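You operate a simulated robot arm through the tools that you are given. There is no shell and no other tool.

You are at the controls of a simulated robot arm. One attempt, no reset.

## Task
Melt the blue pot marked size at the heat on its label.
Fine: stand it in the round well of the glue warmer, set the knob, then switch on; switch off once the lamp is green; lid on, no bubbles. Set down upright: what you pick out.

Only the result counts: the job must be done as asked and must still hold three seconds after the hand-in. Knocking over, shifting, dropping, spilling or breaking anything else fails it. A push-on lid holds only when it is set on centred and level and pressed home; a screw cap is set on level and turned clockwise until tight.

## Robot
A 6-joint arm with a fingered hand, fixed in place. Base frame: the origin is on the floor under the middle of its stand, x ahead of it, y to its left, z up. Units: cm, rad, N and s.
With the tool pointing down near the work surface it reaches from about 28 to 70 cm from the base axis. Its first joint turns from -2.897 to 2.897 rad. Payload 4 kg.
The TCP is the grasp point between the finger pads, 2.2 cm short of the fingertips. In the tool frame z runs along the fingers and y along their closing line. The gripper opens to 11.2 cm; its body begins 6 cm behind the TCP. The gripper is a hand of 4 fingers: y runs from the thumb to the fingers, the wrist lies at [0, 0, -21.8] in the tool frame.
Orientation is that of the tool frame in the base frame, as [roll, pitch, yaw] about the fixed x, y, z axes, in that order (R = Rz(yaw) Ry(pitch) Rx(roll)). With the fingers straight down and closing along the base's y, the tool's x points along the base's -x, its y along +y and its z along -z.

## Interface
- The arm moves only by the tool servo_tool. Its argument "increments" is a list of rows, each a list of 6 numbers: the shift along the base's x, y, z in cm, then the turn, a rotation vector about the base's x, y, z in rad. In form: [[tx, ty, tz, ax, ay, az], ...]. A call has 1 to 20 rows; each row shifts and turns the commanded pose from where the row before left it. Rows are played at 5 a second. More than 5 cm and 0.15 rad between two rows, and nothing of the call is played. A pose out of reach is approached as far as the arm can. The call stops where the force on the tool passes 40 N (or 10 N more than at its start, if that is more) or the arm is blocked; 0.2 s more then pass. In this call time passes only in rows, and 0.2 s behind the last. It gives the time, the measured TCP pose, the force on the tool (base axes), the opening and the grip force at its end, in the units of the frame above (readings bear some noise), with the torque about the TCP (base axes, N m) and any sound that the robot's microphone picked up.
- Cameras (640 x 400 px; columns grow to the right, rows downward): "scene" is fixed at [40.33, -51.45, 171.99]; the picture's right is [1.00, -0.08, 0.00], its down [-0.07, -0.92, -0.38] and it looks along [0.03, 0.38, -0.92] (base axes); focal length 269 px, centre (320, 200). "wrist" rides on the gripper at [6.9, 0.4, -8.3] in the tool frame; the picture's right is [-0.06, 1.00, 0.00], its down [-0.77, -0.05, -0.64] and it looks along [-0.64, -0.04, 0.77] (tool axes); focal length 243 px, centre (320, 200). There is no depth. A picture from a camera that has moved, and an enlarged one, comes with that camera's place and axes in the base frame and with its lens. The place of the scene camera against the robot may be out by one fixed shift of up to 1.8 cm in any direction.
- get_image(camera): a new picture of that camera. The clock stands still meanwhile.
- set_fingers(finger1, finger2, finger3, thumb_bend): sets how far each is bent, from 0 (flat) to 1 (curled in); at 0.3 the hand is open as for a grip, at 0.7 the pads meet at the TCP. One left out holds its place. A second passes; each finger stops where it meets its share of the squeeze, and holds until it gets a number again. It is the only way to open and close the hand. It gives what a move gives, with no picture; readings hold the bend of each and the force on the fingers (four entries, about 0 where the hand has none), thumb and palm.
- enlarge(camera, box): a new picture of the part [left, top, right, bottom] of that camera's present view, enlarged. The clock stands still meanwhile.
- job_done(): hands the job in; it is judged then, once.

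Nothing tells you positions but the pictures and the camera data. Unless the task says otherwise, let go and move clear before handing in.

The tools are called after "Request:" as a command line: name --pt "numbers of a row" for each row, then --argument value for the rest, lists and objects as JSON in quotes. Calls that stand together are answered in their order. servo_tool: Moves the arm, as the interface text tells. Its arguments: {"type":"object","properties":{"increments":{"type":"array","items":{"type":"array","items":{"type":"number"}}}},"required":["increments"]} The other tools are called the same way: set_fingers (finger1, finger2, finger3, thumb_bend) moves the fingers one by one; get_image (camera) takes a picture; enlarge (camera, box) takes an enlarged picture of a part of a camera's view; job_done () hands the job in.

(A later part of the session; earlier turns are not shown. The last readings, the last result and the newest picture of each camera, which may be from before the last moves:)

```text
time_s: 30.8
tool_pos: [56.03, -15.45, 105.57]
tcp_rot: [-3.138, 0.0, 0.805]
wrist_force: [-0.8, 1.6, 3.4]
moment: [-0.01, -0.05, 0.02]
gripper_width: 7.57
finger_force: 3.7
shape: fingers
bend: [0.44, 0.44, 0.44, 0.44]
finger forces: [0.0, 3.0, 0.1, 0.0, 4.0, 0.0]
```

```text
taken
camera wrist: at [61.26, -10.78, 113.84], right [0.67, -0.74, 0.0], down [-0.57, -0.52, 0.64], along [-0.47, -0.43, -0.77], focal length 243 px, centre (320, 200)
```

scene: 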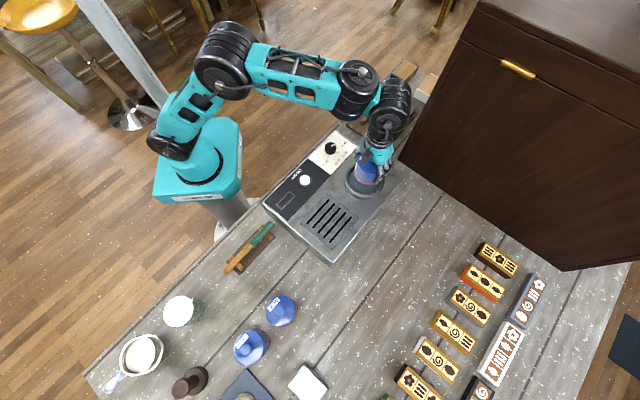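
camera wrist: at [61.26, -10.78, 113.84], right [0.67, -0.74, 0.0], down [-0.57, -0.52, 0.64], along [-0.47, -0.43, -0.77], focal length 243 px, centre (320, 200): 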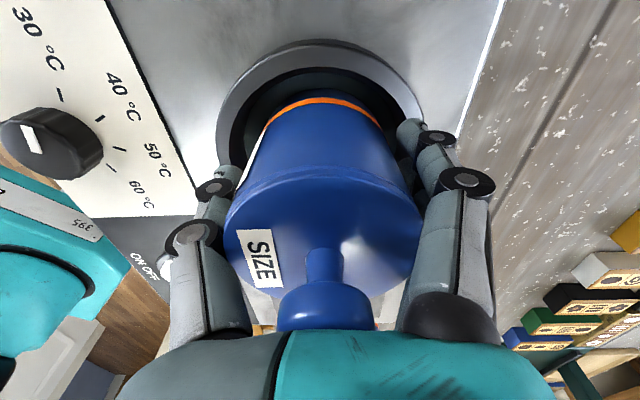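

Nearly released, pot upright. I open fully.

Request:
set_fingers --finger1 0.3 --finger2 0.3 --finger3 0.3 --thumb_bend 0.3

Request:
get_image --camera "wrist"

Request:
enlarge --camera "wrist" --box '[205, 100, 435, 330]'

```text
time_s: 31.8
tool_pos: [55.96, -15.5, 105.62]
tcp_rot: [-3.141, 0.0, 0.803]
wrist_force: [-0.2, 0.3, 0.8]
moment: [0.03, 0.04, 0.01]
gripper_width: 11.26
finger_force: 0.1
shape: fingers
bend: [0.3, 0.3, 0.3, 0.3]
finger forces: [0.0, 0.1, 0.0, 0.1, 0.0, 0.0]
heard: snap
```

```text
taken
camera wrist: at [61.27, -10.77, 113.88], right [0.67, -0.74, 0.0], down [-0.57, -0.52, 0.64], along [-0.47, -0.43, -0.77], focal length 243 px, centre (320, 200)
```

wrist: 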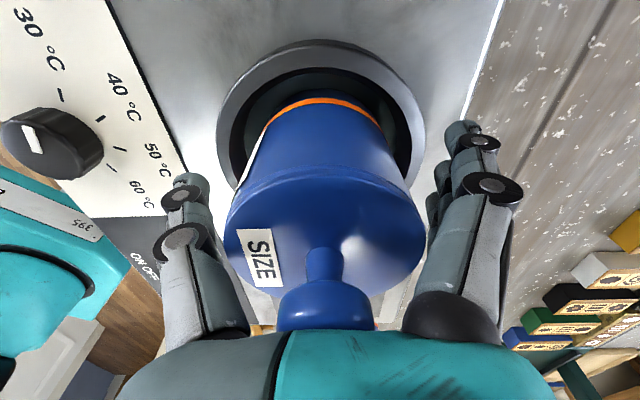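

```text
1.74 times, centred on (320, 215) of wrist
camera zoom: at [61.27, -10.77, 113.88], right [0.67, -0.74, 0.0], down [-0.57, -0.52, 0.64], along [-0.47, -0.43, -0.77], focal length 422 px, centre (320, 174)
```

zoom: 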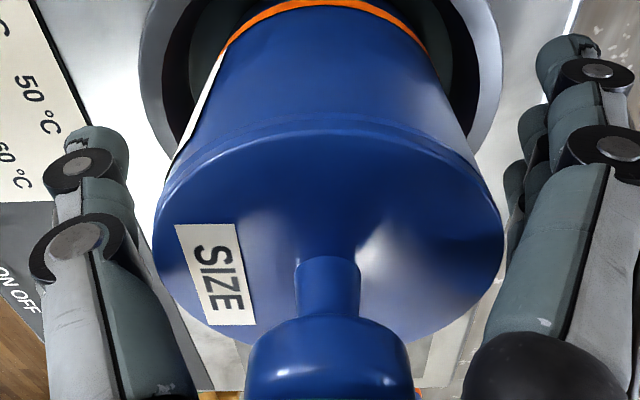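

Released (another snap heard — perhaps the lid reseating). I raise straight up clear of the pot and inspect.

Request:
servo_tool --pt "0 0 0.7 0 0 0" --pt "0 0 1 0 0 0" --pt "0 0 1.5 0 0 0" --pt "0 0 1.5 0 0 0" --pt "0 0 1.5 0 0 0" --pt "0 0 1.5 0 0 0" --pt "0 0 1.5 0 0 0" --pt "0 0 1.5 0 0 0"

Request:
get_image --camera "wrist"

Request:
enlarge --camera "wrist" --box '[220, 20, 420, 180]'

Request:
enlarge --camera "scene" --box '[340, 140, 410, 210]'

```text
time_s: 33.6
tool_pos: [55.94, -15.58, 116.4]
tcp_rot: [-3.139, 0.001, 0.804]
wrist_force: [-0.1, 0.2, -1.1]
moment: [-0.01, -0.03, 0.02]
gripper_width: 11.26
finger_force: 0.0
shape: fingers
bend: [0.3, 0.3, 0.3, 0.3]
finger forces: [0.0, 0.0, 0.1, 0.1, 0.0, 0.0]
```

```text
taken
camera wrist: at [61.22, -10.78, 124.66], right [0.67, -0.74, 0.0], down [-0.57, -0.52, 0.64], along [-0.47, -0.43, -0.77], focal length 243 px, centre (320, 200)
```

wrist: 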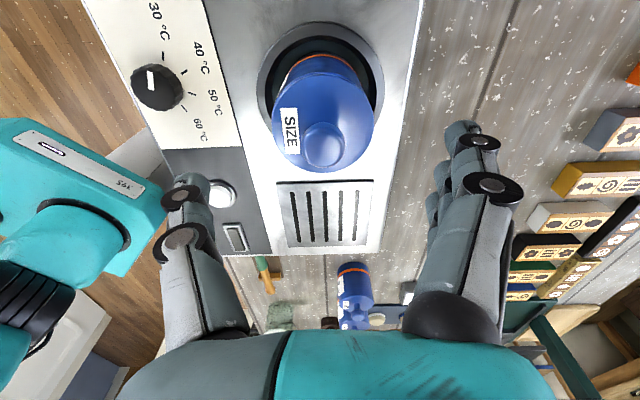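

```text
2.50 times, centred on (320, 100) of wrist
camera zoom: at [61.22, -10.78, 124.66], right [0.67, -0.74, 0.0], down [-0.57, -0.52, 0.64], along [-0.47, -0.43, -0.77], focal length 606 px, centre (320, 450)
```

zoom: 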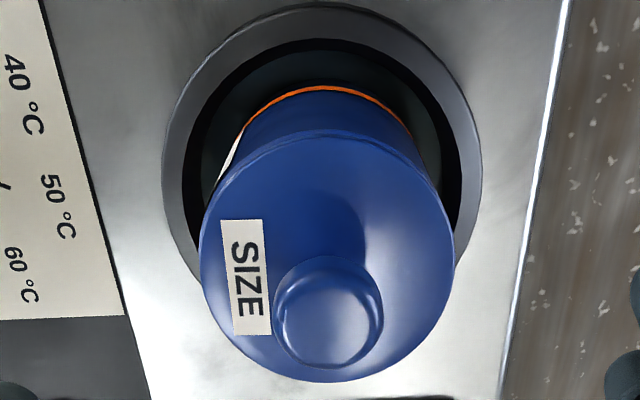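

```text
5.71 times, centred on (375, 175) of scene
camera zoom: at [40.33, -51.45, 171.99], right [1.0, -0.08, 0.0], down [-0.07, -0.92, -0.38], along [0.03, 0.38, -0.92], focal length 1539 px, centre (6, 343)
```

zoom: 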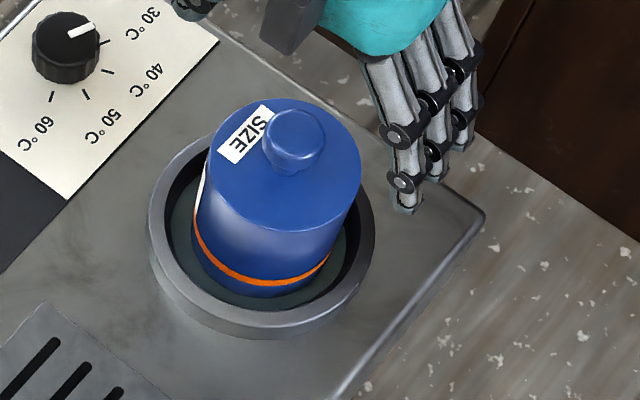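

The pot stands upright in the well with the lid on. To make sure the lid is pressed home, I close the fingers above it and will press gently down on the lid knob's centre at about (56.07,-15.7).

Request:
set_fingers --finger1 0.7 --finger2 0.7 --finger3 0.7 --thumb_bend 0.7

Request:
get_image --camera "wrist"

Request:
enlarge --camera "scene" --box '[340, 130, 410, 210]'

```text
time_s: 34.6
tool_pos: [55.89, -15.41, 116.33]
tcp_rot: [-3.139, 0.0, 0.805]
wrist_force: [0.8, -0.7, -0.1]
moment: [-0.03, -0.02, -0.01]
gripper_width: 0.98
finger_force: 0.0
shape: fingers
bend: [0.7, 0.7, 0.7, 0.7]
finger forces: [0.0, 0.1, 0.0, 0.0, 0.0, 0.0]
```

```text
taken
camera wrist: at [61.22, -10.77, 124.64], right [0.67, -0.74, 0.0], down [-0.57, -0.52, 0.64], along [-0.47, -0.43, -0.77], focal length 243 px, centre (320, 200)
```

wrist: 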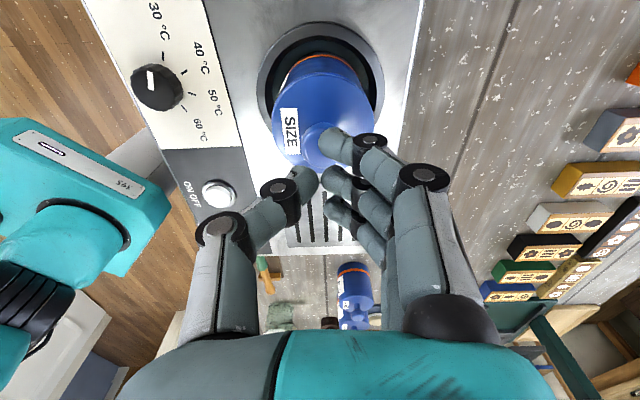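

```text
5.00 times, centred on (375, 170) of scene
camera zoom: at [40.33, -51.45, 171.99], right [1.0, -0.08, 0.0], down [-0.07, -0.92, -0.38], along [0.03, 0.38, -0.92], focal length 1347 px, centre (45, 350)
```

zoom: 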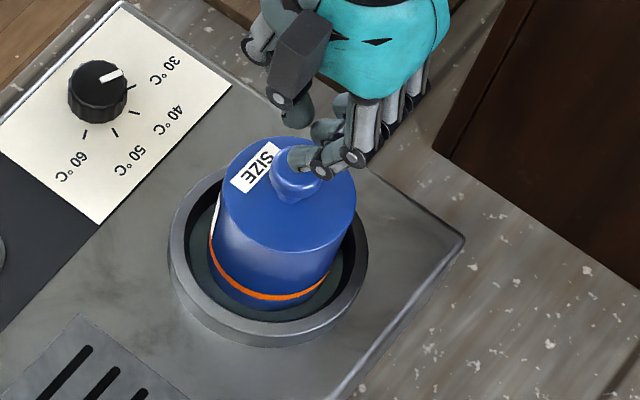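

Thumb opposes the middle finger right over the knob. I lower step by step until contact, watching the force and sound.

Request:
servo_tool --pt "0.1 -0.1 -1 0 0 0" --pt "0 0 -1 0 0 0" --pt "0 0 -0.5 0 0 0" --pt "0 0 -0.3 0 0 0" --pt "0 0 -0.2 0 0 0"

Request:
get_image --camera "wrist"

Request:
enlarge --camera "scene" --box '[345, 135, 405, 195]'

```text
time_s: 35.8
tool_pos: [56.11, -15.54, 113.6]
tcp_rot: [3.137, -0.003, 0.805]
wrist_force: [-1.4, 0.9, 23.1]
moment: [0.09, 0.13, -0.04]
gripper_width: 1.0
finger_force: 11.1
shape: fingers
bend: [0.7, 0.71, 0.7, 0.7]
finger forces: [0.0, 7.1, 0.0, 0.1, 16.0, 0.0]
```

```text
taken
camera wrist: at [61.28, -10.83, 121.87], right [0.67, -0.74, 0.0], down [-0.57, -0.52, 0.64], along [-0.47, -0.43, -0.77], focal length 243 px, centre (320, 200)
```

wrist: 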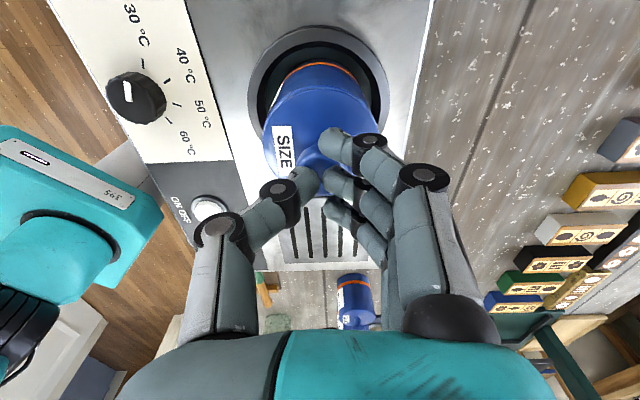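

```text
6.67 times, centred on (375, 165) of scene
camera zoom: at [40.33, -51.45, 171.99], right [1.0, -0.08, 0.0], down [-0.07, -0.92, -0.38], along [0.03, 0.38, -0.92], focal length 1796 px, centre (-47, 433)
```

zoom: 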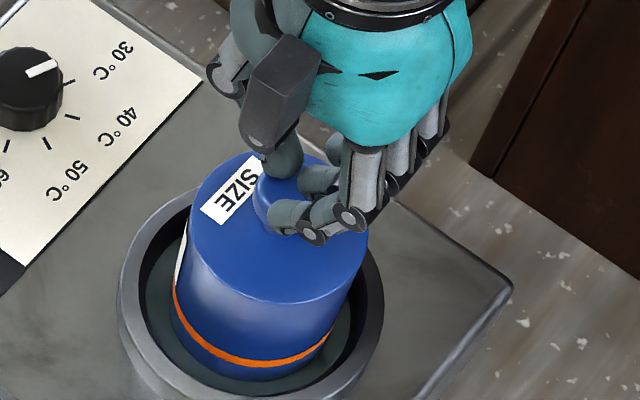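

Contact at 23 N with no snap. I press slightly further, to roughly 35 N, to be sure.

Request:
servo_tool --pt "0 0 -0.1 0 0 0" --pt "0 0 -0.05 0 0 0"

```text
time_s: 36.4
tool_pos: [56.16, -15.59, 113.68]
tcp_rot: [3.137, -0.004, 0.804]
wrist_force: [-3.1, 0.1, 12.9]
moment: [0.07, 0.15, -0.01]
gripper_width: 0.99
finger_force: 6.4
shape: fingers
bend: [0.7, 0.7, 0.7, 0.7]
finger forces: [0.0, 2.1, 0.0, 0.0, 10.9, 0.1]
stopped in row 2: the force on the tool passed its limit at 41 N (the readings are from after the stop); the commanded pose is now the measured one
```

It took 41 N with no further snap, so the lid is home. I raise clear and check the lid and pot.

Request:
servo_tool --pt "0 0 0.5 0 0 0" --pt "0 0 1 0 0 0" --pt "0 0 1.5 0 0 0" --pt "0 0 1.5 0 0 0"

Request:
enlarge --camera "scene" --box '[340, 140, 410, 210]'

Request:
get_image --camera "wrist"

```text
time_s: 37.4
tool_pos: [56.16, -15.61, 118.04]
tcp_rot: [3.138, -0.002, 0.806]
wrist_force: [0.8, -0.5, 0.2]
moment: [-0.03, -0.02, 0.0]
gripper_width: 0.96
finger_force: 0.1
shape: fingers
bend: [0.7, 0.7, 0.7, 0.7]
finger forces: [0.0, 0.0, 0.0, 0.0, 0.0, 0.0]
```

```text
5.71 times, centred on (375, 175) of scene
camera zoom: at [40.33, -51.45, 171.99], right [1.0, -0.08, 0.0], down [-0.07, -0.92, -0.38], along [0.03, 0.38, -0.92], focal length 1539 px, centre (6, 343)
```

zoom: 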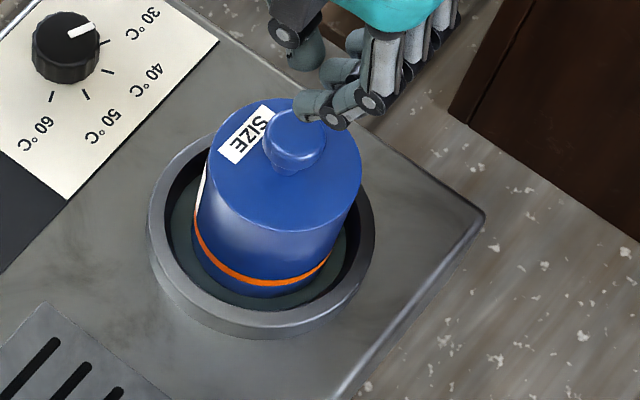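

```text
taken
camera wrist: at [61.33, -10.82, 126.26], right [0.67, -0.74, 0.0], down [-0.57, -0.52, 0.64], along [-0.47, -0.43, -0.77], focal length 243 px, centre (320, 200)
```

wrist: 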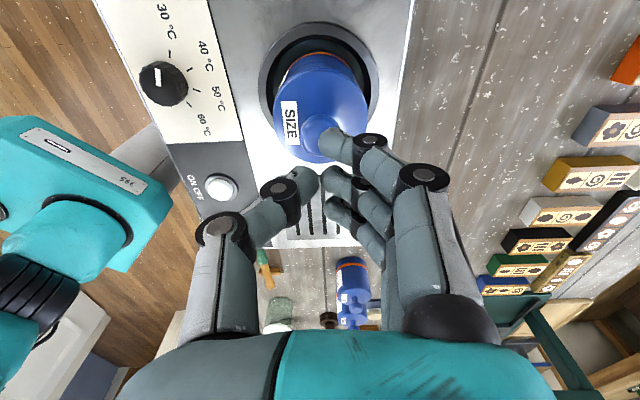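

The pot and lid look right. From the scene geometry the knob pointer is at the 30 °C tick (23°), and the 40 °C tick is 45° clockwise (−22°). I move above the knob at about (47.05,-4.15).

Request:
servo_tool --pt "-1.14 1.43 0 0 0 0" --pt "-1.14 1.43 0 0 0 0" --pt "-1.14 1.43 0 0 0 0" --pt "-1.14 1.43 0 0 0 0" --pt "-1.14 1.43 0 0 0 0" --pt "-1.14 1.43 0 0 0 0" --pt "-1.14 1.43 0 0 0 0" --pt "-1.14 1.43 0 0 0 0" --pt "0 0 -1.5 0 0 0" --pt "0 0 -1.5 0 0 0" --pt "0 0 -1.5 0 0 0"

Request:
set_fingers --finger1 1.0 --finger2 0.4 --finger3 1.0 --thumb_bend 0.4

Request:
get_image --camera "wrist"

Request:
enlarge --camera "wrist" --box '[240, 50, 400, 170]'

Request:
get_image --camera "scene"

```text
time_s: 39.8
tool_pos: [46.99, -4.14, 113.61]
tcp_rot: [3.138, -0.004, 0.804]
wrist_force: [0.1, 0.3, 0.2]
moment: [0.0, -0.02, -0.03]
gripper_width: 0.99
finger_force: 0.0
shape: fingers
bend: [0.7, 0.7, 0.7, 0.7]
finger forces: [0.0, 0.1, 0.0, 0.1, 0.0, 0.0]
```

```text
time_s: 40.8
tool_pos: [47.01, -4.04, 113.43]
tcp_rot: [3.138, -0.003, 0.803]
wrist_force: [-0.4, -0.3, 0.4]
moment: [0.03, 0.0, 0.01]
gripper_width: 4.28
finger_force: 0.0
shape: fingers
bend: [1.0, 0.4, 1.0, 0.4]
finger forces: [0.0, 0.1, 0.0, 0.1, 0.0, 0.0]
```

```text
taken
camera wrist: at [52.21, 0.59, 121.77], right [0.67, -0.74, 0.0], down [-0.57, -0.52, 0.64], along [-0.47, -0.43, -0.77], focal length 243 px, centre (320, 200)
```

wrist: 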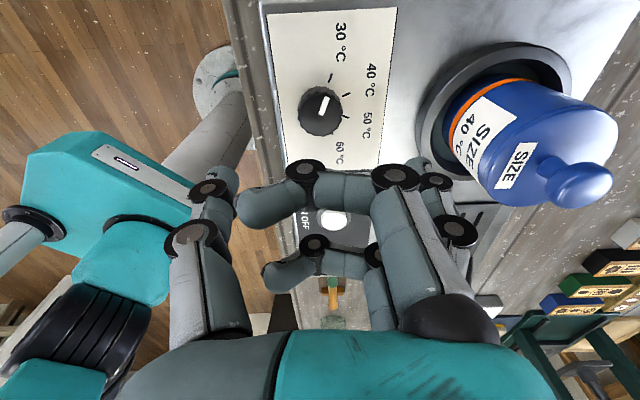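

```text
3.33 times, centred on (320, 110) of wrist
camera zoom: at [52.21, 0.59, 121.77], right [0.67, -0.74, 0.0], down [-0.57, -0.52, 0.64], along [-0.47, -0.43, -0.77], focal length 809 px, centre (320, 500)
```

zoom: 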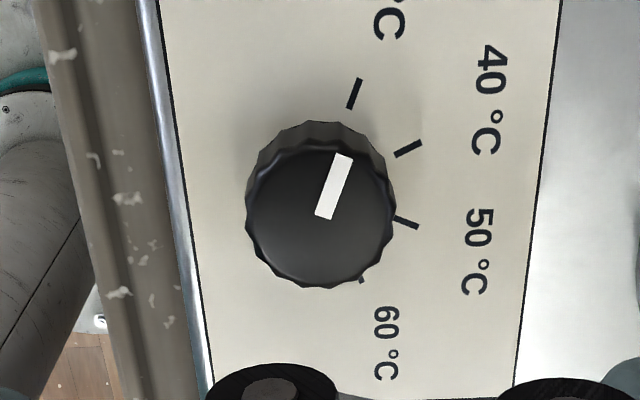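

```text
taken
```

scene: 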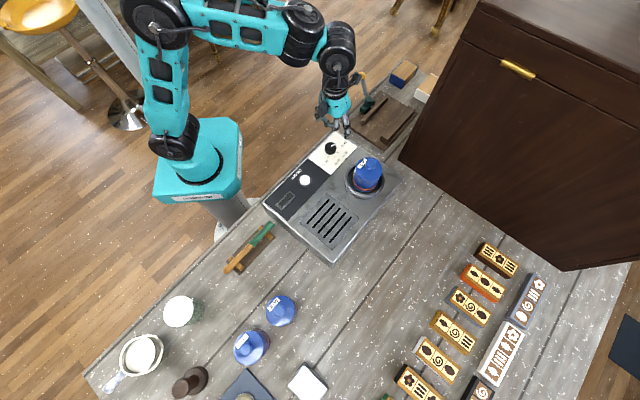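

Knob top refined to (46.9,-4.27,102.6). Fingers 1 and 3 are folded up out of the way, leaving thumb and middle finger to pinch. I lower around the knob, keeping the tips above the panel.

Request:
servo_tool --pt "-0.1 -0.22 -1.5 0 0 0" --pt "0 0 -1.5 0 0 0" --pt "0 0 -1.5 0 0 0" --pt "0 0 -1.5 0 0 0" --pt "0 0 -1.5 0 0 0" --pt "0 0 -1.0 0 0 0" --pt "0 0 -0.6 0 0 0" --pt "0 0 -0.3 0 0 0"

Request:
get_image --camera "wrist"

Request:
enlarge --camera "scene" --box '[290, 110, 390, 200]'

```text
time_s: 42.6
tool_pos: [46.84, -4.24, 103.98]
tcp_rot: [3.139, -0.003, 0.803]
wrist_force: [0.1, -0.3, -0.5]
moment: [0.03, 0.02, 0.04]
gripper_width: 4.28
finger_force: 0.0
shape: fingers
bend: [1.0, 0.4, 1.0, 0.4]
finger forces: [0.0, 0.0, 0.0, 0.1, 0.1, 0.0]
```

```text
taken
camera wrist: at [52.1, 0.38, 112.34], right [0.67, -0.74, 0.0], down [-0.57, -0.52, 0.64], along [-0.47, -0.43, -0.77], focal length 243 px, centre (320, 200)
```

wrist: 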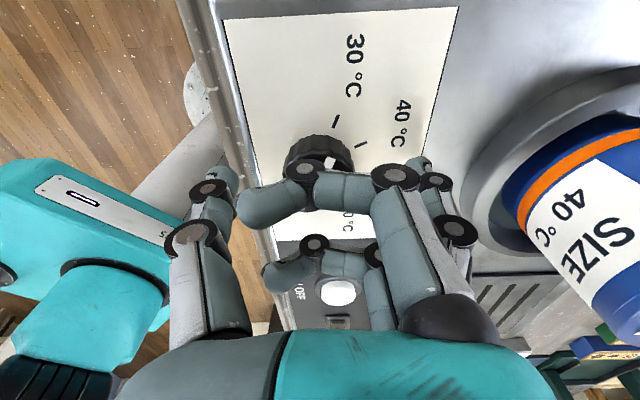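

```text
4.44 times, centred on (340, 155) of scene
camera zoom: at [40.33, -51.45, 171.99], right [1.0, -0.08, 0.0], down [-0.07, -0.92, -0.38], along [0.03, 0.38, -0.92], focal length 1197 px, centre (231, 400)
```

zoom: 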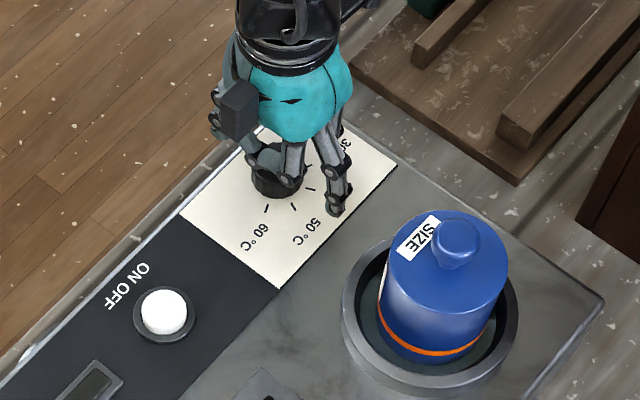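

The hand straddles the knob. I pinch with thumb and middle finger.

Request:
set_fingers --finger2 0.52 --thumb_bend 0.52

Request:
enlarge --camera "wrist" --box '[180, 100, 480, 280]'

Request:
enlarge --camera "scene" --box '[305, 115, 375, 185]'

```text
time_s: 43.6
tool_pos: [46.78, -4.33, 104.02]
tcp_rot: [3.137, -0.003, 0.805]
wrist_force: [-0.5, 0.0, -0.1]
moment: [0.0, 0.0, 0.0]
gripper_width: 3.72
finger_force: 0.0
shape: fingers
bend: [1.0, 0.52, 1.0, 0.52]
finger forces: [0.0, 0.1, 0.0, 0.1, 0.0, 0.1]
```

```text
2.13 times, centred on (330, 190) of wrist
camera zoom: at [52.09, 0.38, 112.36], right [0.67, -0.74, 0.0], down [-0.57, -0.52, 0.64], along [-0.47, -0.43, -0.77], focal length 518 px, centre (299, 221)
```

zoom: 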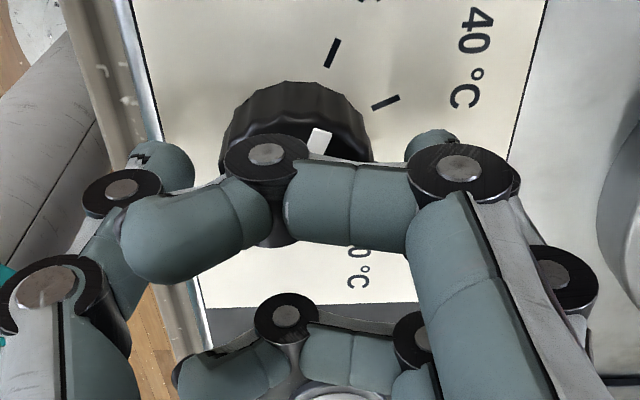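

```text
5.71 times, centred on (340, 150) of scene
camera zoom: at [40.33, -51.45, 171.99], right [1.0, -0.08, 0.0], down [-0.07, -0.92, -0.38], along [0.03, 0.38, -0.92], focal length 1539 px, centre (206, 486)
```

zoom: 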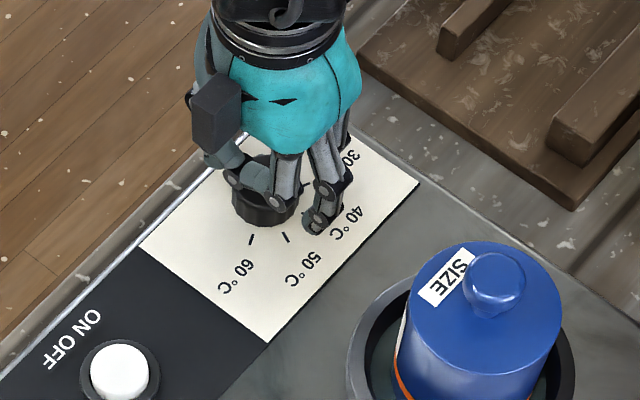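

No contact yet; I close further until the knob is pinched.

Request:
set_fingers --finger2 0.7 --thumb_bend 0.7

Request:
enlarge --camera "wrist" --box '[180, 100, 480, 280]'

Request:
enlarge --camera "scene" --box '[305, 115, 375, 185]'

```text
time_s: 44.6
tool_pos: [46.8, -4.22, 104.08]
tcp_rot: [3.138, -0.003, 0.805]
wrist_force: [-3.5, 3.1, -3.8]
moment: [0.02, -0.02, -0.05]
gripper_width: 3.33
finger_force: 8.8
shape: fingers
bend: [1.0, 0.59, 1.0, 0.63]
finger forces: [0.1, 6.1, 0.0, 0.0, 11.4, 0.0]
```

```text
2.13 times, centred on (330, 190) of wrist
camera zoom: at [52.08, 0.4, 112.34], right [0.67, -0.74, 0.0], down [-0.57, -0.52, 0.64], along [-0.47, -0.43, -0.77], focal length 518 px, centre (299, 221)
```

zoom: 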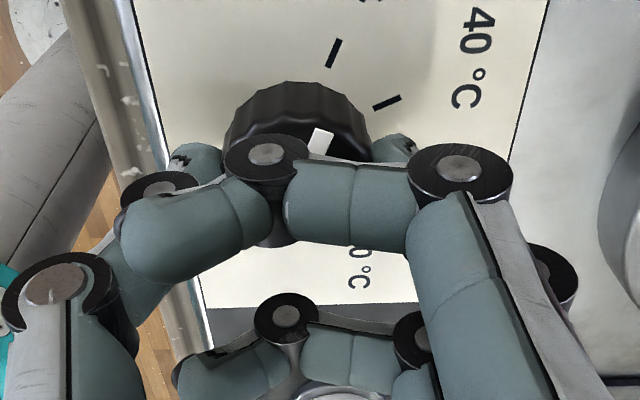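

```text
5.71 times, centred on (340, 150) of scene
camera zoom: at [40.33, -51.45, 171.99], right [1.0, -0.08, 0.0], down [-0.07, -0.92, -0.38], along [0.03, 0.38, -0.92], focal length 1539 px, centre (206, 486)
```

zoom: 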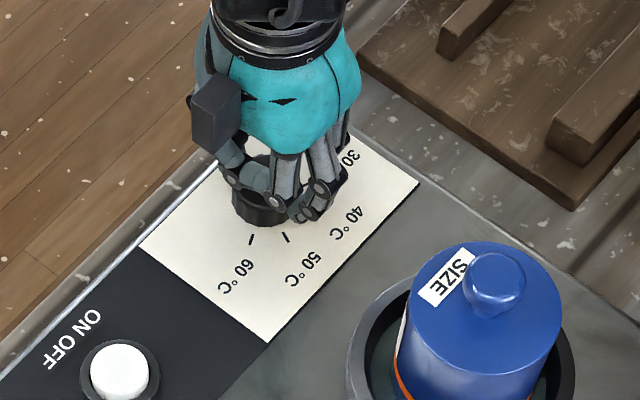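

The knob is pinched (3.3 cm). I turn it clockwise in small steps, first about half the way.

Request:
servo_tool --pt "0 0 0 0 0 -0.08" --pt "0 0 0 0 0 -0.08" --pt "0 0 0 0 0 -0.08" --pt "0 0 0 0 0 -0.08" --pt "0 0 0 0 0 -0.08"

Request:
enlarge --camera "wrist" --box '[180, 100, 480, 280]'

```text
time_s: 45.8
tool_pos: [46.86, -4.4, 104.17]
tcp_rot: [3.138, -0.005, 0.4]
wrist_force: [-4.1, 1.8, -7.3]
moment: [-0.04, 0.06, 0.01]
gripper_width: 3.34
finger_force: 8.5
shape: fingers
bend: [1.0, 0.59, 1.0, 0.63]
finger forces: [0.1, 6.9, 0.0, 0.0, 9.6, 0.0]
```

```text
2.13 times, centred on (330, 190) of wrist
camera zoom: at [53.54, -1.97, 112.37], right [0.33, -0.94, 0.0], down [-0.73, -0.25, 0.64], along [-0.6, -0.22, -0.77], focal length 518 px, centre (299, 221)
```

zoom: 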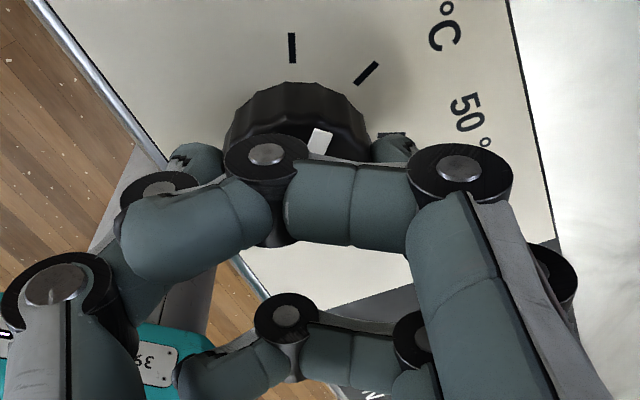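

The knob follows the hand without slipping. I turn the remaining ~22°.

Request:
servo_tool --pt "0 0 0 0 0 -0.077" --pt "0 0 0 0 0 -0.077" --pt "0 0 0 0 0 -0.077" --pt "0 0 0 0 0 -0.077" --pt "0 0 0 0 0 -0.077"

Request:
enlarge --camera "wrist" --box '[180, 100, 480, 280]'

```text
time_s: 47.0
tool_pos: [46.87, -4.36, 104.01]
tcp_rot: [3.138, -0.003, 0.019]
wrist_force: [-1.7, 2.7, -6.9]
moment: [-0.03, 0.01, -0.01]
gripper_width: 3.3
finger_force: 8.8
shape: fingers
bend: [1.0, 0.59, 1.0, 0.64]
finger forces: [0.0, 7.6, 0.1, 0.0, 8.9, 0.1]
```

```text
2.13 times, centred on (330, 190) of wrist
camera zoom: at [53.93, -4.58, 112.37], right [-0.05, -1.0, 0.0], down [-0.77, 0.04, 0.64], along [-0.64, 0.03, -0.77], focal length 518 px, centre (299, 221)
```

zoom: 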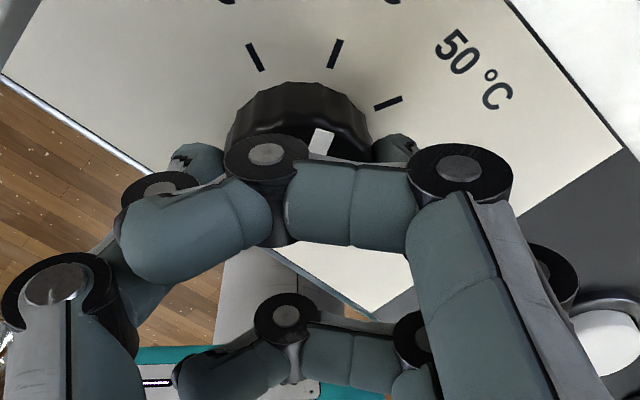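

The 40 °C tick now sits exactly where the 30 °C tick was relative to the pointer, so the knob is at 40. I release the pinch and lift straight up.

Request:
set_fingers --finger2 0.42 --thumb_bend 0.42

Request:
servo_tool --pt "0 0 1 0 0 0" --pt "0 0 1.5 0 0 0" --pt "0 0 2 0 0 0" --pt "0 0 2 0 0 0" --pt "0 0 2 0 0 0" --pt "0 0 2 0 0 0"

Request:
get_image --camera "wrist"

Request:
enlarge --camera "wrist" --box '[240, 50, 400, 170]'

Request:
enlarge --camera "scene" --box '[265, 130, 365, 220]'

```text
time_s: 48.0
tool_pos: [46.75, -4.32, 104.03]
tcp_rot: [3.139, -0.003, 0.021]
wrist_force: [-0.3, -0.1, 1.0]
moment: [0.01, -0.01, 0.0]
gripper_width: 4.18
finger_force: 0.0
shape: fingers
bend: [1.0, 0.42, 1.0, 0.42]
finger forces: [0.1, 0.0, 0.1, 0.0, 0.0, 0.0]
```

```text
time_s: 49.4
tool_pos: [46.79, -4.36, 114.55]
tcp_rot: [3.138, -0.006, 0.018]
wrist_force: [0.6, -0.2, 0.8]
moment: [-0.02, -0.01, -0.02]
gripper_width: 4.16
finger_force: 0.0
shape: fingers
bend: [1.0, 0.42, 1.0, 0.42]
finger forces: [0.0, 0.1, 0.0, 0.0, 0.0, 0.0]
```

```text
taken
camera wrist: at [53.95, -4.57, 122.87], right [-0.04, -1.0, 0.0], down [-0.77, 0.04, 0.64], along [-0.64, 0.03, -0.77], focal length 243 px, centre (320, 200)
```

wrist: 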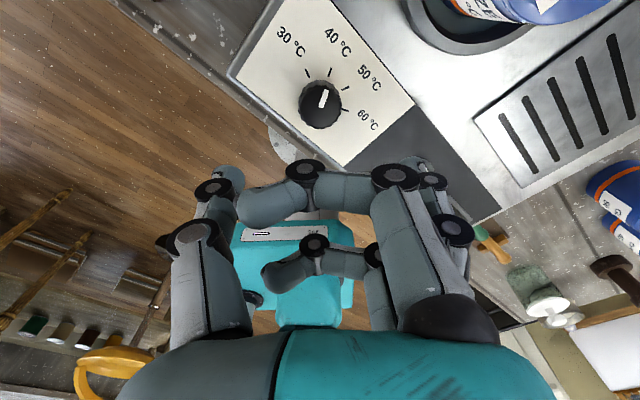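

```text
3.33 times, centred on (320, 110) of wrist
camera zoom: at [53.95, -4.57, 122.87], right [-0.04, -1.0, 0.0], down [-0.77, 0.04, 0.64], along [-0.64, 0.03, -0.77], focal length 809 px, centre (320, 500)
```

zoom: 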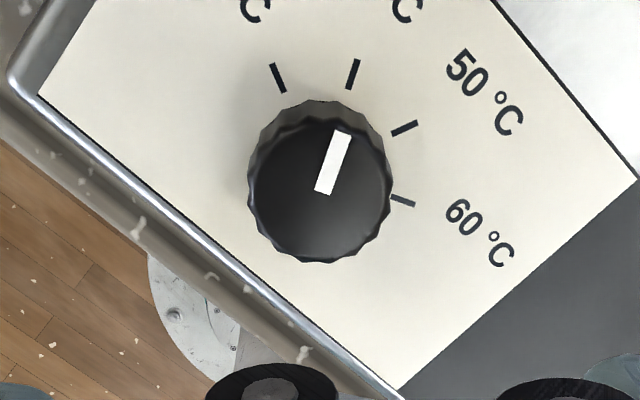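

```text
4.44 times, centred on (315, 175) of scene
camera zoom: at [40.33, -51.45, 171.99], right [1.0, -0.08, 0.0], down [-0.07, -0.92, -0.38], along [0.03, 0.38, -0.92], focal length 1197 px, centre (342, 311)
```

zoom: 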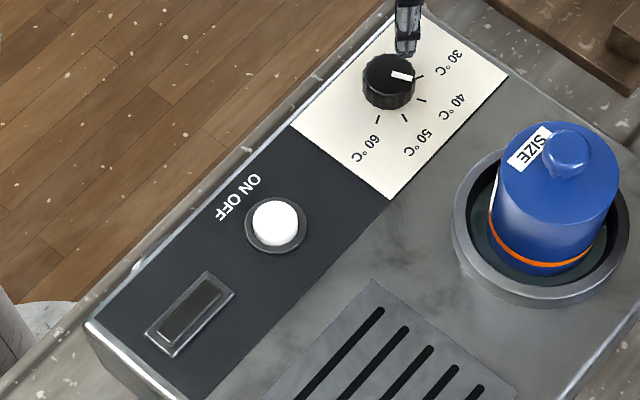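

The pointer looks close to 40 °C. I enlarge more to measure how exact it is.

Request:
enlarge --camera "wrist" --box '[285, 60, 360, 135]'

Request:
enlarge --camera "scene" --box '[315, 135, 355, 170]'

```text
5.33 times, centred on (322, 98) of wrist
camera zoom: at [53.95, -4.57, 122.87], right [-0.04, -1.0, 0.0], down [-0.77, 0.04, 0.64], along [-0.64, 0.03, -0.77], focal length 1294 px, centre (307, 747)
```

zoom: 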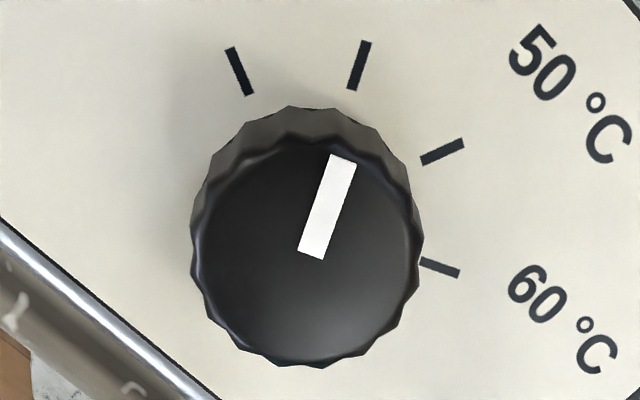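

```text
11.43 times, centred on (335, 152) of scene
camera zoom: at [40.33, -51.45, 171.99], right [1.0, -0.08, 0.0], down [-0.07, -0.92, -0.38], along [0.03, 0.38, -0.92], focal length 3078 px, centre (149, 743)
```

zoom: 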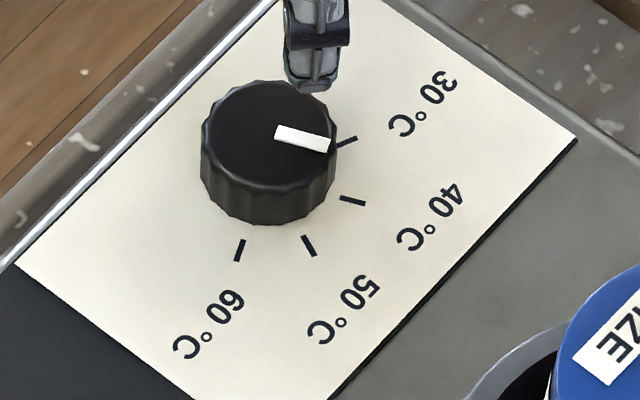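

The pointer is aligned with the 40 °C tick within a couple of degrees. Next I close the tips together and move above the white button at about (38.4,-14.3), then check position.

Request:
set_fingers --finger2 0.7 --thumb_bend 0.7

Request:
servo_tool --pt "-1.05 -1.25 0 0 0 0" --pt "-1.05 -1.25 0 0 0 0" --pt "-1.05 -1.25 0 0 0 0" --pt "-1.05 -1.25 0 0 0 0" --pt "-1.05 -1.25 0 0 0 0" --pt "-1.05 -1.25 0 0 0 0" --pt "-1.05 -1.25 0 0 0 0" --pt "-1.05 -1.25 0 0 0 0"

Request:
get_image --camera "wrist"

Request:
enlarge --camera "wrist" --box '[240, 50, 400, 170]'

Request:
enlarge --camera "scene" --box '[260, 130, 410, 230]'

```text
time_s: 50.4
tool_pos: [46.92, -4.33, 114.59]
tcp_rot: [3.139, -0.003, 0.02]
wrist_force: [0.1, 0.3, 0.4]
moment: [-0.04, -0.03, -0.01]
gripper_width: 3.03
finger_force: 0.0
shape: fingers
bend: [1.0, 0.7, 1.0, 0.7]
finger forces: [0.0, 0.1, 0.0, 0.0, 0.0, 0.0]
```

```text
time_s: 52.2
tool_pos: [38.46, -14.24, 114.56]
tcp_rot: [3.137, -0.001, 0.021]
wrist_force: [-0.1, -0.3, 0.4]
moment: [0.01, 0.0, -0.01]
gripper_width: 3.04
finger_force: 0.0
shape: fingers
bend: [1.0, 0.7, 1.0, 0.7]
finger forces: [0.1, 0.0, 0.0, 0.0, 0.0, 0.0]
```

```text
taken
camera wrist: at [45.51, -14.57, 122.88], right [-0.04, -1.0, 0.0], down [-0.77, 0.04, 0.64], along [-0.64, 0.03, -0.77], focal length 243 px, centre (320, 200)
```

wrist: 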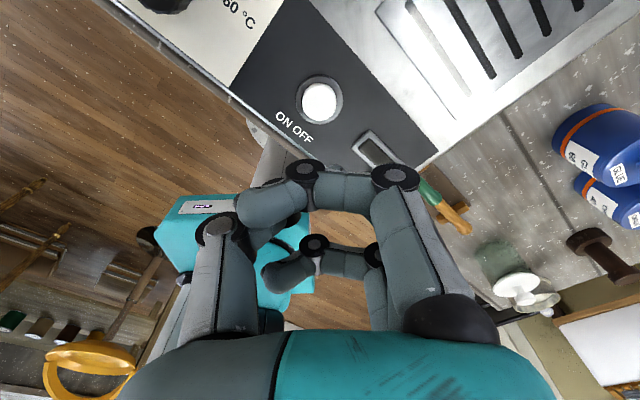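

```text
3.33 times, centred on (320, 110) of wrist
camera zoom: at [45.51, -14.57, 122.88], right [-0.04, -1.0, 0.0], down [-0.77, 0.04, 0.64], along [-0.64, 0.03, -0.77], focal length 809 px, centre (320, 500)
```

zoom: 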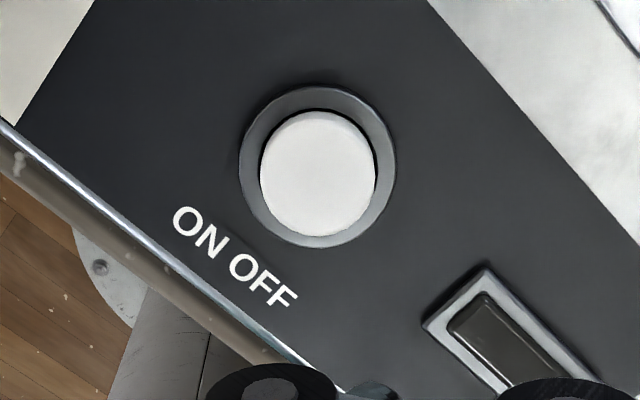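

```text
4.00 times, centred on (335, 180) of scene
camera zoom: at [40.33, -51.45, 171.99], right [1.0, -0.08, 0.0], down [-0.07, -0.92, -0.38], along [0.03, 0.38, -0.92], focal length 1077 px, centre (260, 280)
```

zoom: 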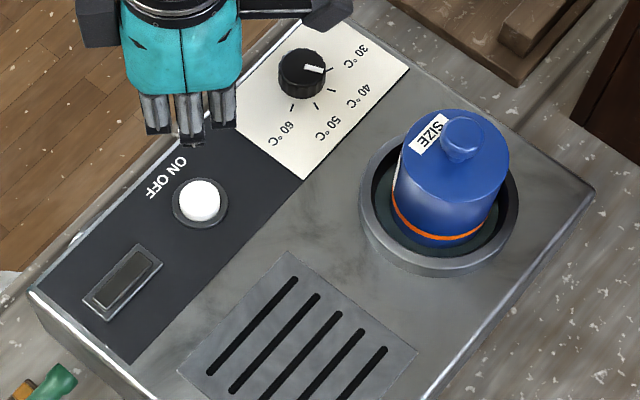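

The button is at (38.5,-14.2), top z≈101.3, straight below the tips. I lower to just above it.

Request:
servo_tool --pt "0 0 -1.5 0 0 0" --pt "0 0 -1.5 0 0 0" --pt "0 0 -1.5 0 0 0" --pt "0 0 -1.5 0 0 0" --pt "0 0 -1.5 0 0 0" --pt "0 0 -1.5 0 0 0" --pt "0 0 -0.4 0 0 0" --pt "0 0 -0.3 0 0 0"

Request:
enlarge --camera "wrist" --box '[180, 80, 480, 280]'

Request:
enlarge --camera "scene" --box '[265, 135, 365, 225]'

```text
time_s: 54.0
tool_pos: [38.55, -14.32, 104.86]
tcp_rot: [3.137, -0.005, 0.019]
wrist_force: [0.8, -0.7, -0.5]
moment: [0.02, 0.02, 0.01]
gripper_width: 3.04
finger_force: 0.0
shape: fingers
bend: [1.0, 0.7, 1.0, 0.7]
finger forces: [0.0, 0.0, 0.0, 0.0, 0.0, 0.0]
```

```text
2.00 times, centred on (330, 180) of wrist
camera zoom: at [45.6, -14.58, 113.15], right [-0.04, -1.0, 0.0], down [-0.77, 0.04, 0.64], along [-0.64, 0.03, -0.77], focal length 485 px, centre (300, 240)
```

zoom: 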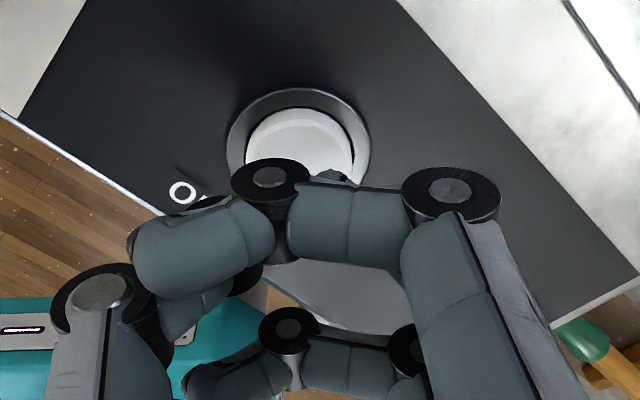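

```text
4.44 times, centred on (315, 180) of scene
camera zoom: at [40.33, -51.45, 171.99], right [1.0, -0.08, 0.0], down [-0.07, -0.92, -0.38], along [0.03, 0.38, -0.92], focal length 1197 px, centre (342, 289)
```

zoom: 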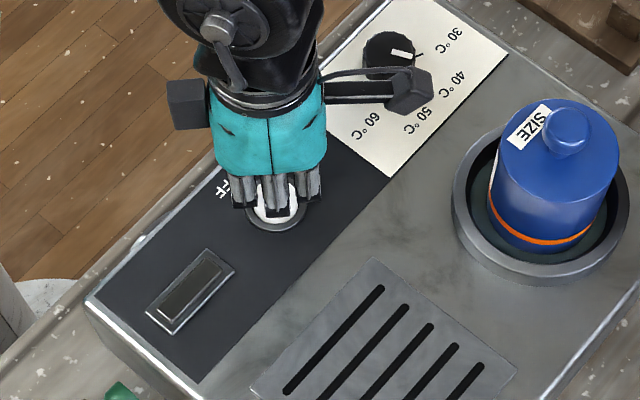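

The tips are right above the button and the lamp is visible to the scene camera. I press down in small steps.

Request:
servo_tool --pt "0 0 -0.3 0 0 0" --pt "0 0 -0.2 0 0 0" --pt "0 0 -0.2 0 0 0"

```text
time_s: 54.8
tool_pos: [38.48, -14.31, 104.24]
tcp_rot: [3.138, -0.003, 0.019]
wrist_force: [-0.1, 0.3, 1.5]
moment: [-0.02, -0.01, -0.01]
gripper_width: 3.03
finger_force: 0.0
shape: fingers
bend: [1.0, 0.7, 1.0, 0.7]
finger forces: [0.0, 0.1, 0.1, 0.0, 0.0, 0.0]
```

Request:
servo_tool --pt "0 0 -0.2 0 0 0" --pt "0 0 -0.15 0 0 0"

```text
time_s: 55.4
tool_pos: [38.52, -14.27, 103.75]
tcp_rot: [3.139, -0.003, 0.021]
wrist_force: [-0.7, 0.1, 2.5]
moment: [0.06, 0.01, -0.01]
gripper_width: 3.01
finger_force: 1.0
shape: fingers
bend: [1.0, 0.7, 1.0, 0.7]
finger forces: [0.0, 0.0, 0.0, 0.0, 2.1, 0.0]
heard: click
```

A click: the button has been pressed. I look at the lamp right away.

Request:
enlarge --camera "scene" --box '[265, 135, 365, 225]'

Request:
servo_tool --pt "0 0 0.6 0 0 0"

Request:
enlarge --camera "scene" --box '[265, 135, 365, 225]'

```text
4.44 times, centred on (315, 180) of scene
camera zoom: at [40.33, -51.45, 171.99], right [1.0, -0.08, 0.0], down [-0.07, -0.92, -0.38], along [0.03, 0.38, -0.92], focal length 1197 px, centre (342, 289)
```

zoom: 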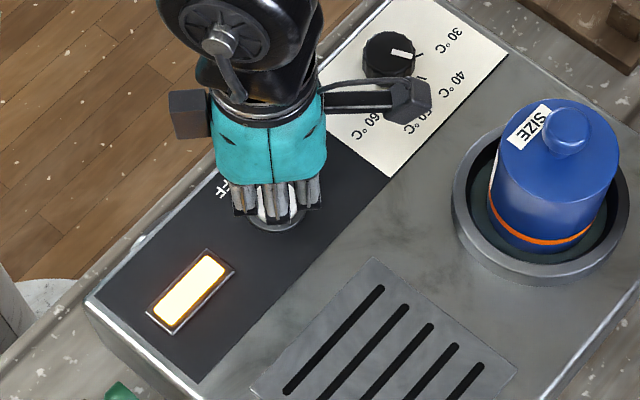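

```text
time_s: 55.8
tool_pos: [38.51, -14.4, 104.56]
tcp_rot: [3.137, -0.001, 0.019]
wrist_force: [0.4, -0.1, 0.2]
moment: [-0.02, -0.02, 0.04]
gripper_width: 3.0
finger_force: 0.0
shape: fingers
bend: [1.0, 0.7, 1.0, 0.7]
finger forces: [0.0, 0.0, 0.2, 0.1, 0.1, 0.0]
```

```text
4.44 times, centred on (315, 180) of scene
camera zoom: at [40.33, -51.45, 171.99], right [1.0, -0.08, 0.0], down [-0.07, -0.92, -0.38], along [0.03, 0.38, -0.92], focal length 1197 px, centre (342, 289)
```

zoom: 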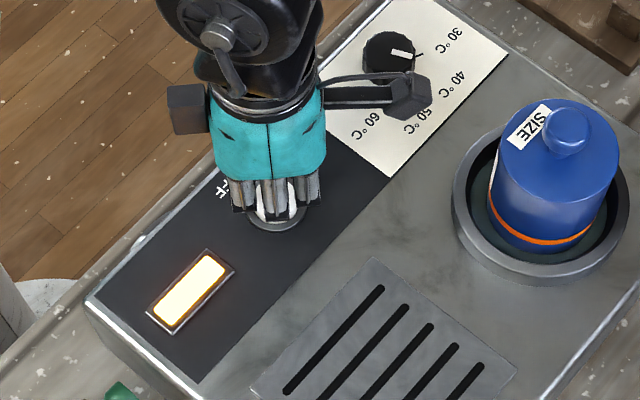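

The lamp is amber: the warmer is on and heating. I wait in short intervals with the hand just above the button, checking for green.

Request:
servo_tool --pt "0 0 0 0 0 0" --pt "0 0 0 0 0 0" --pt "0 0 0 0 0 0" --pt "0 0 0 0 0 0" --pt "0 0 0 0 0 0"

Request:
enlarge --camera "scene" --box '[275, 180, 325, 220]'

```text
time_s: 57.0
tool_pos: [38.41, -14.41, 104.46]
tcp_rot: [3.138, -0.005, 0.02]
wrist_force: [-0.4, -0.2, -0.9]
moment: [0.0, -0.02, -0.02]
gripper_width: 3.0
finger_force: 0.0
shape: fingers
bend: [1.0, 0.7, 1.0, 0.7]
finger forces: [0.1, 0.1, 0.0, 0.0, 0.0, 0.1]
```

```text
10.00 times, centred on (300, 200) of scene
camera zoom: at [40.33, -51.45, 171.99], right [1.0, -0.08, 0.0], down [-0.07, -0.92, -0.38], along [0.03, 0.38, -0.92], focal length 2693 px, centre (520, 200)
```

zoom: 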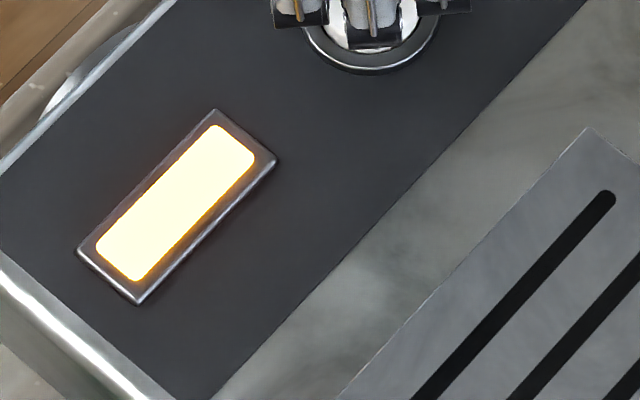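

Still amber. I keep waiting.

Request:
servo_tool --pt "0 0 0 0 0 0" --pt "0 0 0 0 0 0" --pt "0 0 0 0 0 0" --pt "0 0 0 0 0 0" --pt "0 0 0 0 0 0" --pt "0 0 0 0 0 0" --pt "0 0 0 0 0 0"

Request:
enlarge --camera "scene" --box '[275, 180, 325, 220]'

```text
time_s: 58.6
tool_pos: [38.44, -14.45, 104.36]
tcp_rot: [3.137, -0.003, 0.02]
wrist_force: [0.0, 0.0, -0.4]
moment: [0.01, 0.01, 0.01]
gripper_width: 3.01
finger_force: 0.1
shape: fingers
bend: [1.0, 0.7, 1.0, 0.7]
finger forces: [0.0, 0.0, 0.0, 0.0, 0.0, 0.1]
```

```text
10.00 times, centred on (300, 200) of scene
camera zoom: at [40.33, -51.45, 171.99], right [1.0, -0.08, 0.0], down [-0.07, -0.92, -0.38], along [0.03, 0.38, -0.92], focal length 2693 px, centre (520, 200)
```

zoom: 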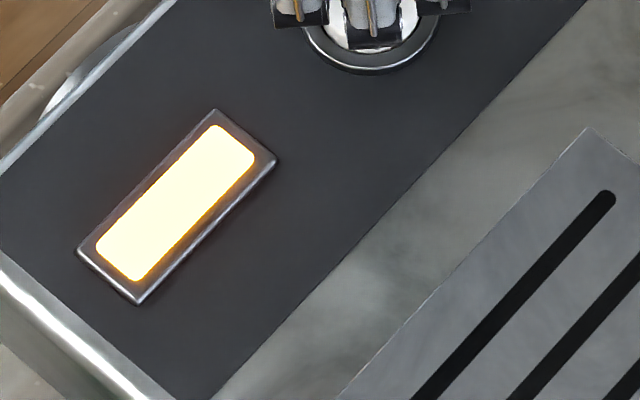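

Still amber; waiting on.

Request:
servo_tool --pt "0 0 0 0 0 0" --pt "0 0 0 0 0 0" --pt "0 0 0 0 0 0" --pt "0 0 0 0 0 0" --pt "0 0 0 0 0 0" --pt "0 0 0 0 0 0" --pt "0 0 0 0 0 0"

Request:
enlarge --camera "scene" --box '[275, 180, 325, 220]'

```text
time_s: 60.2
tool_pos: [38.45, -14.39, 104.36]
tcp_rot: [3.138, -0.004, 0.02]
wrist_force: [-1.3, 0.1, -1.3]
moment: [-0.01, -0.01, -0.01]
gripper_width: 3.02
finger_force: 0.1
shape: fingers
bend: [1.0, 0.7, 1.0, 0.7]
finger forces: [0.0, 0.0, 0.1, 0.0, 0.1, 0.0]
```

```text
10.00 times, centred on (300, 200) of scene
camera zoom: at [40.33, -51.45, 171.99], right [1.0, -0.08, 0.0], down [-0.07, -0.92, -0.38], along [0.03, 0.38, -0.92], focal length 2693 px, centre (520, 200)
```

zoom: 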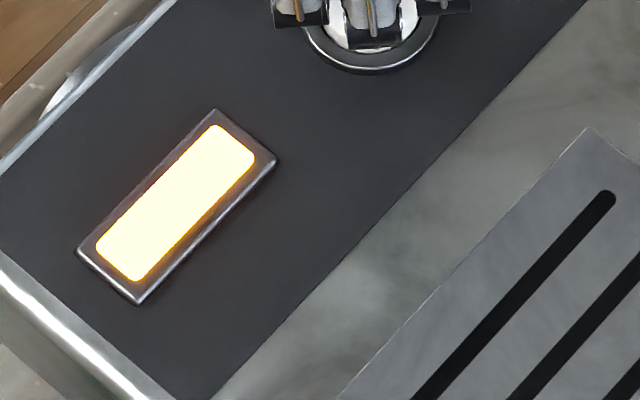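

Still amber; I continue to wait in ~1.6 s intervals.

Request:
servo_tool --pt "0 0 0 0 0 0" --pt "0 0 0 0 0 0" --pt "0 0 0 0 0 0" --pt "0 0 0 0 0 0" --pt "0 0 0 0 0 0" --pt "0 0 0 0 0 0" --pt "0 0 0 0 0 0"

Request:
enlarge --camera "scene" --box '[275, 180, 325, 220]'

```text
time_s: 61.8
tool_pos: [38.53, -14.29, 104.4]
tcp_rot: [3.137, -0.003, 0.02]
wrist_force: [0.1, 0.3, -0.4]
moment: [0.01, 0.0, 0.02]
gripper_width: 3.04
finger_force: 0.0
shape: fingers
bend: [1.0, 0.7, 1.0, 0.7]
finger forces: [0.1, 0.0, 0.0, 0.1, 0.0, 0.0]
```

```text
10.00 times, centred on (300, 200) of scene
camera zoom: at [40.33, -51.45, 171.99], right [1.0, -0.08, 0.0], down [-0.07, -0.92, -0.38], along [0.03, 0.38, -0.92], focal length 2693 px, centre (520, 200)
```

zoom: 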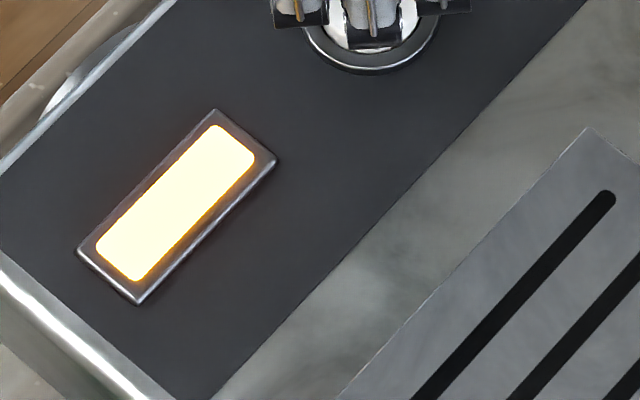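

Still amber; waiting.

Request:
servo_tool --pt "0 0 0 0 0 0" --pt "0 0 0 0 0 0" --pt "0 0 0 0 0 0" --pt "0 0 0 0 0 0" --pt "0 0 0 0 0 0" --pt "0 0 0 0 0 0" --pt "0 0 0 0 0 0"

Request:
enlarge --camera "scene" --box '[265, 135, 415, 225]'

```text
time_s: 63.4
tool_pos: [38.46, -14.3, 104.46]
tcp_rot: [3.137, -0.004, 0.02]
wrist_force: [0.0, 0.3, 0.1]
moment: [0.03, 0.0, 0.02]
gripper_width: 3.01
finger_force: 0.0
shape: fingers
bend: [1.0, 0.7, 1.0, 0.7]
finger forces: [0.0, 0.0, 0.0, 0.1, 0.1, 0.0]
```

```text
4.27 times, centred on (340, 180) of scene
camera zoom: at [40.33, -51.45, 171.99], right [1.0, -0.08, 0.0], down [-0.07, -0.92, -0.38], along [0.03, 0.38, -0.92], focal length 1149 px, centre (235, 285)
```

zoom: 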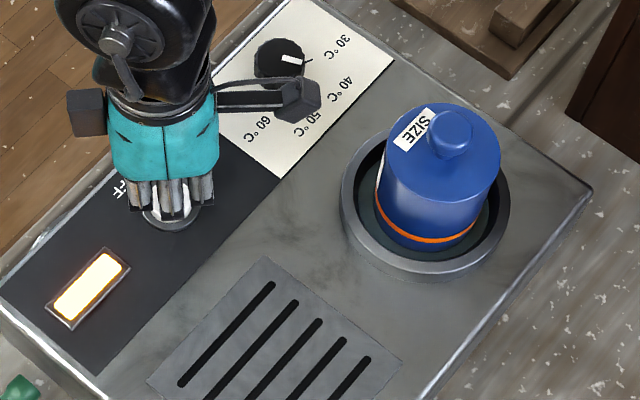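

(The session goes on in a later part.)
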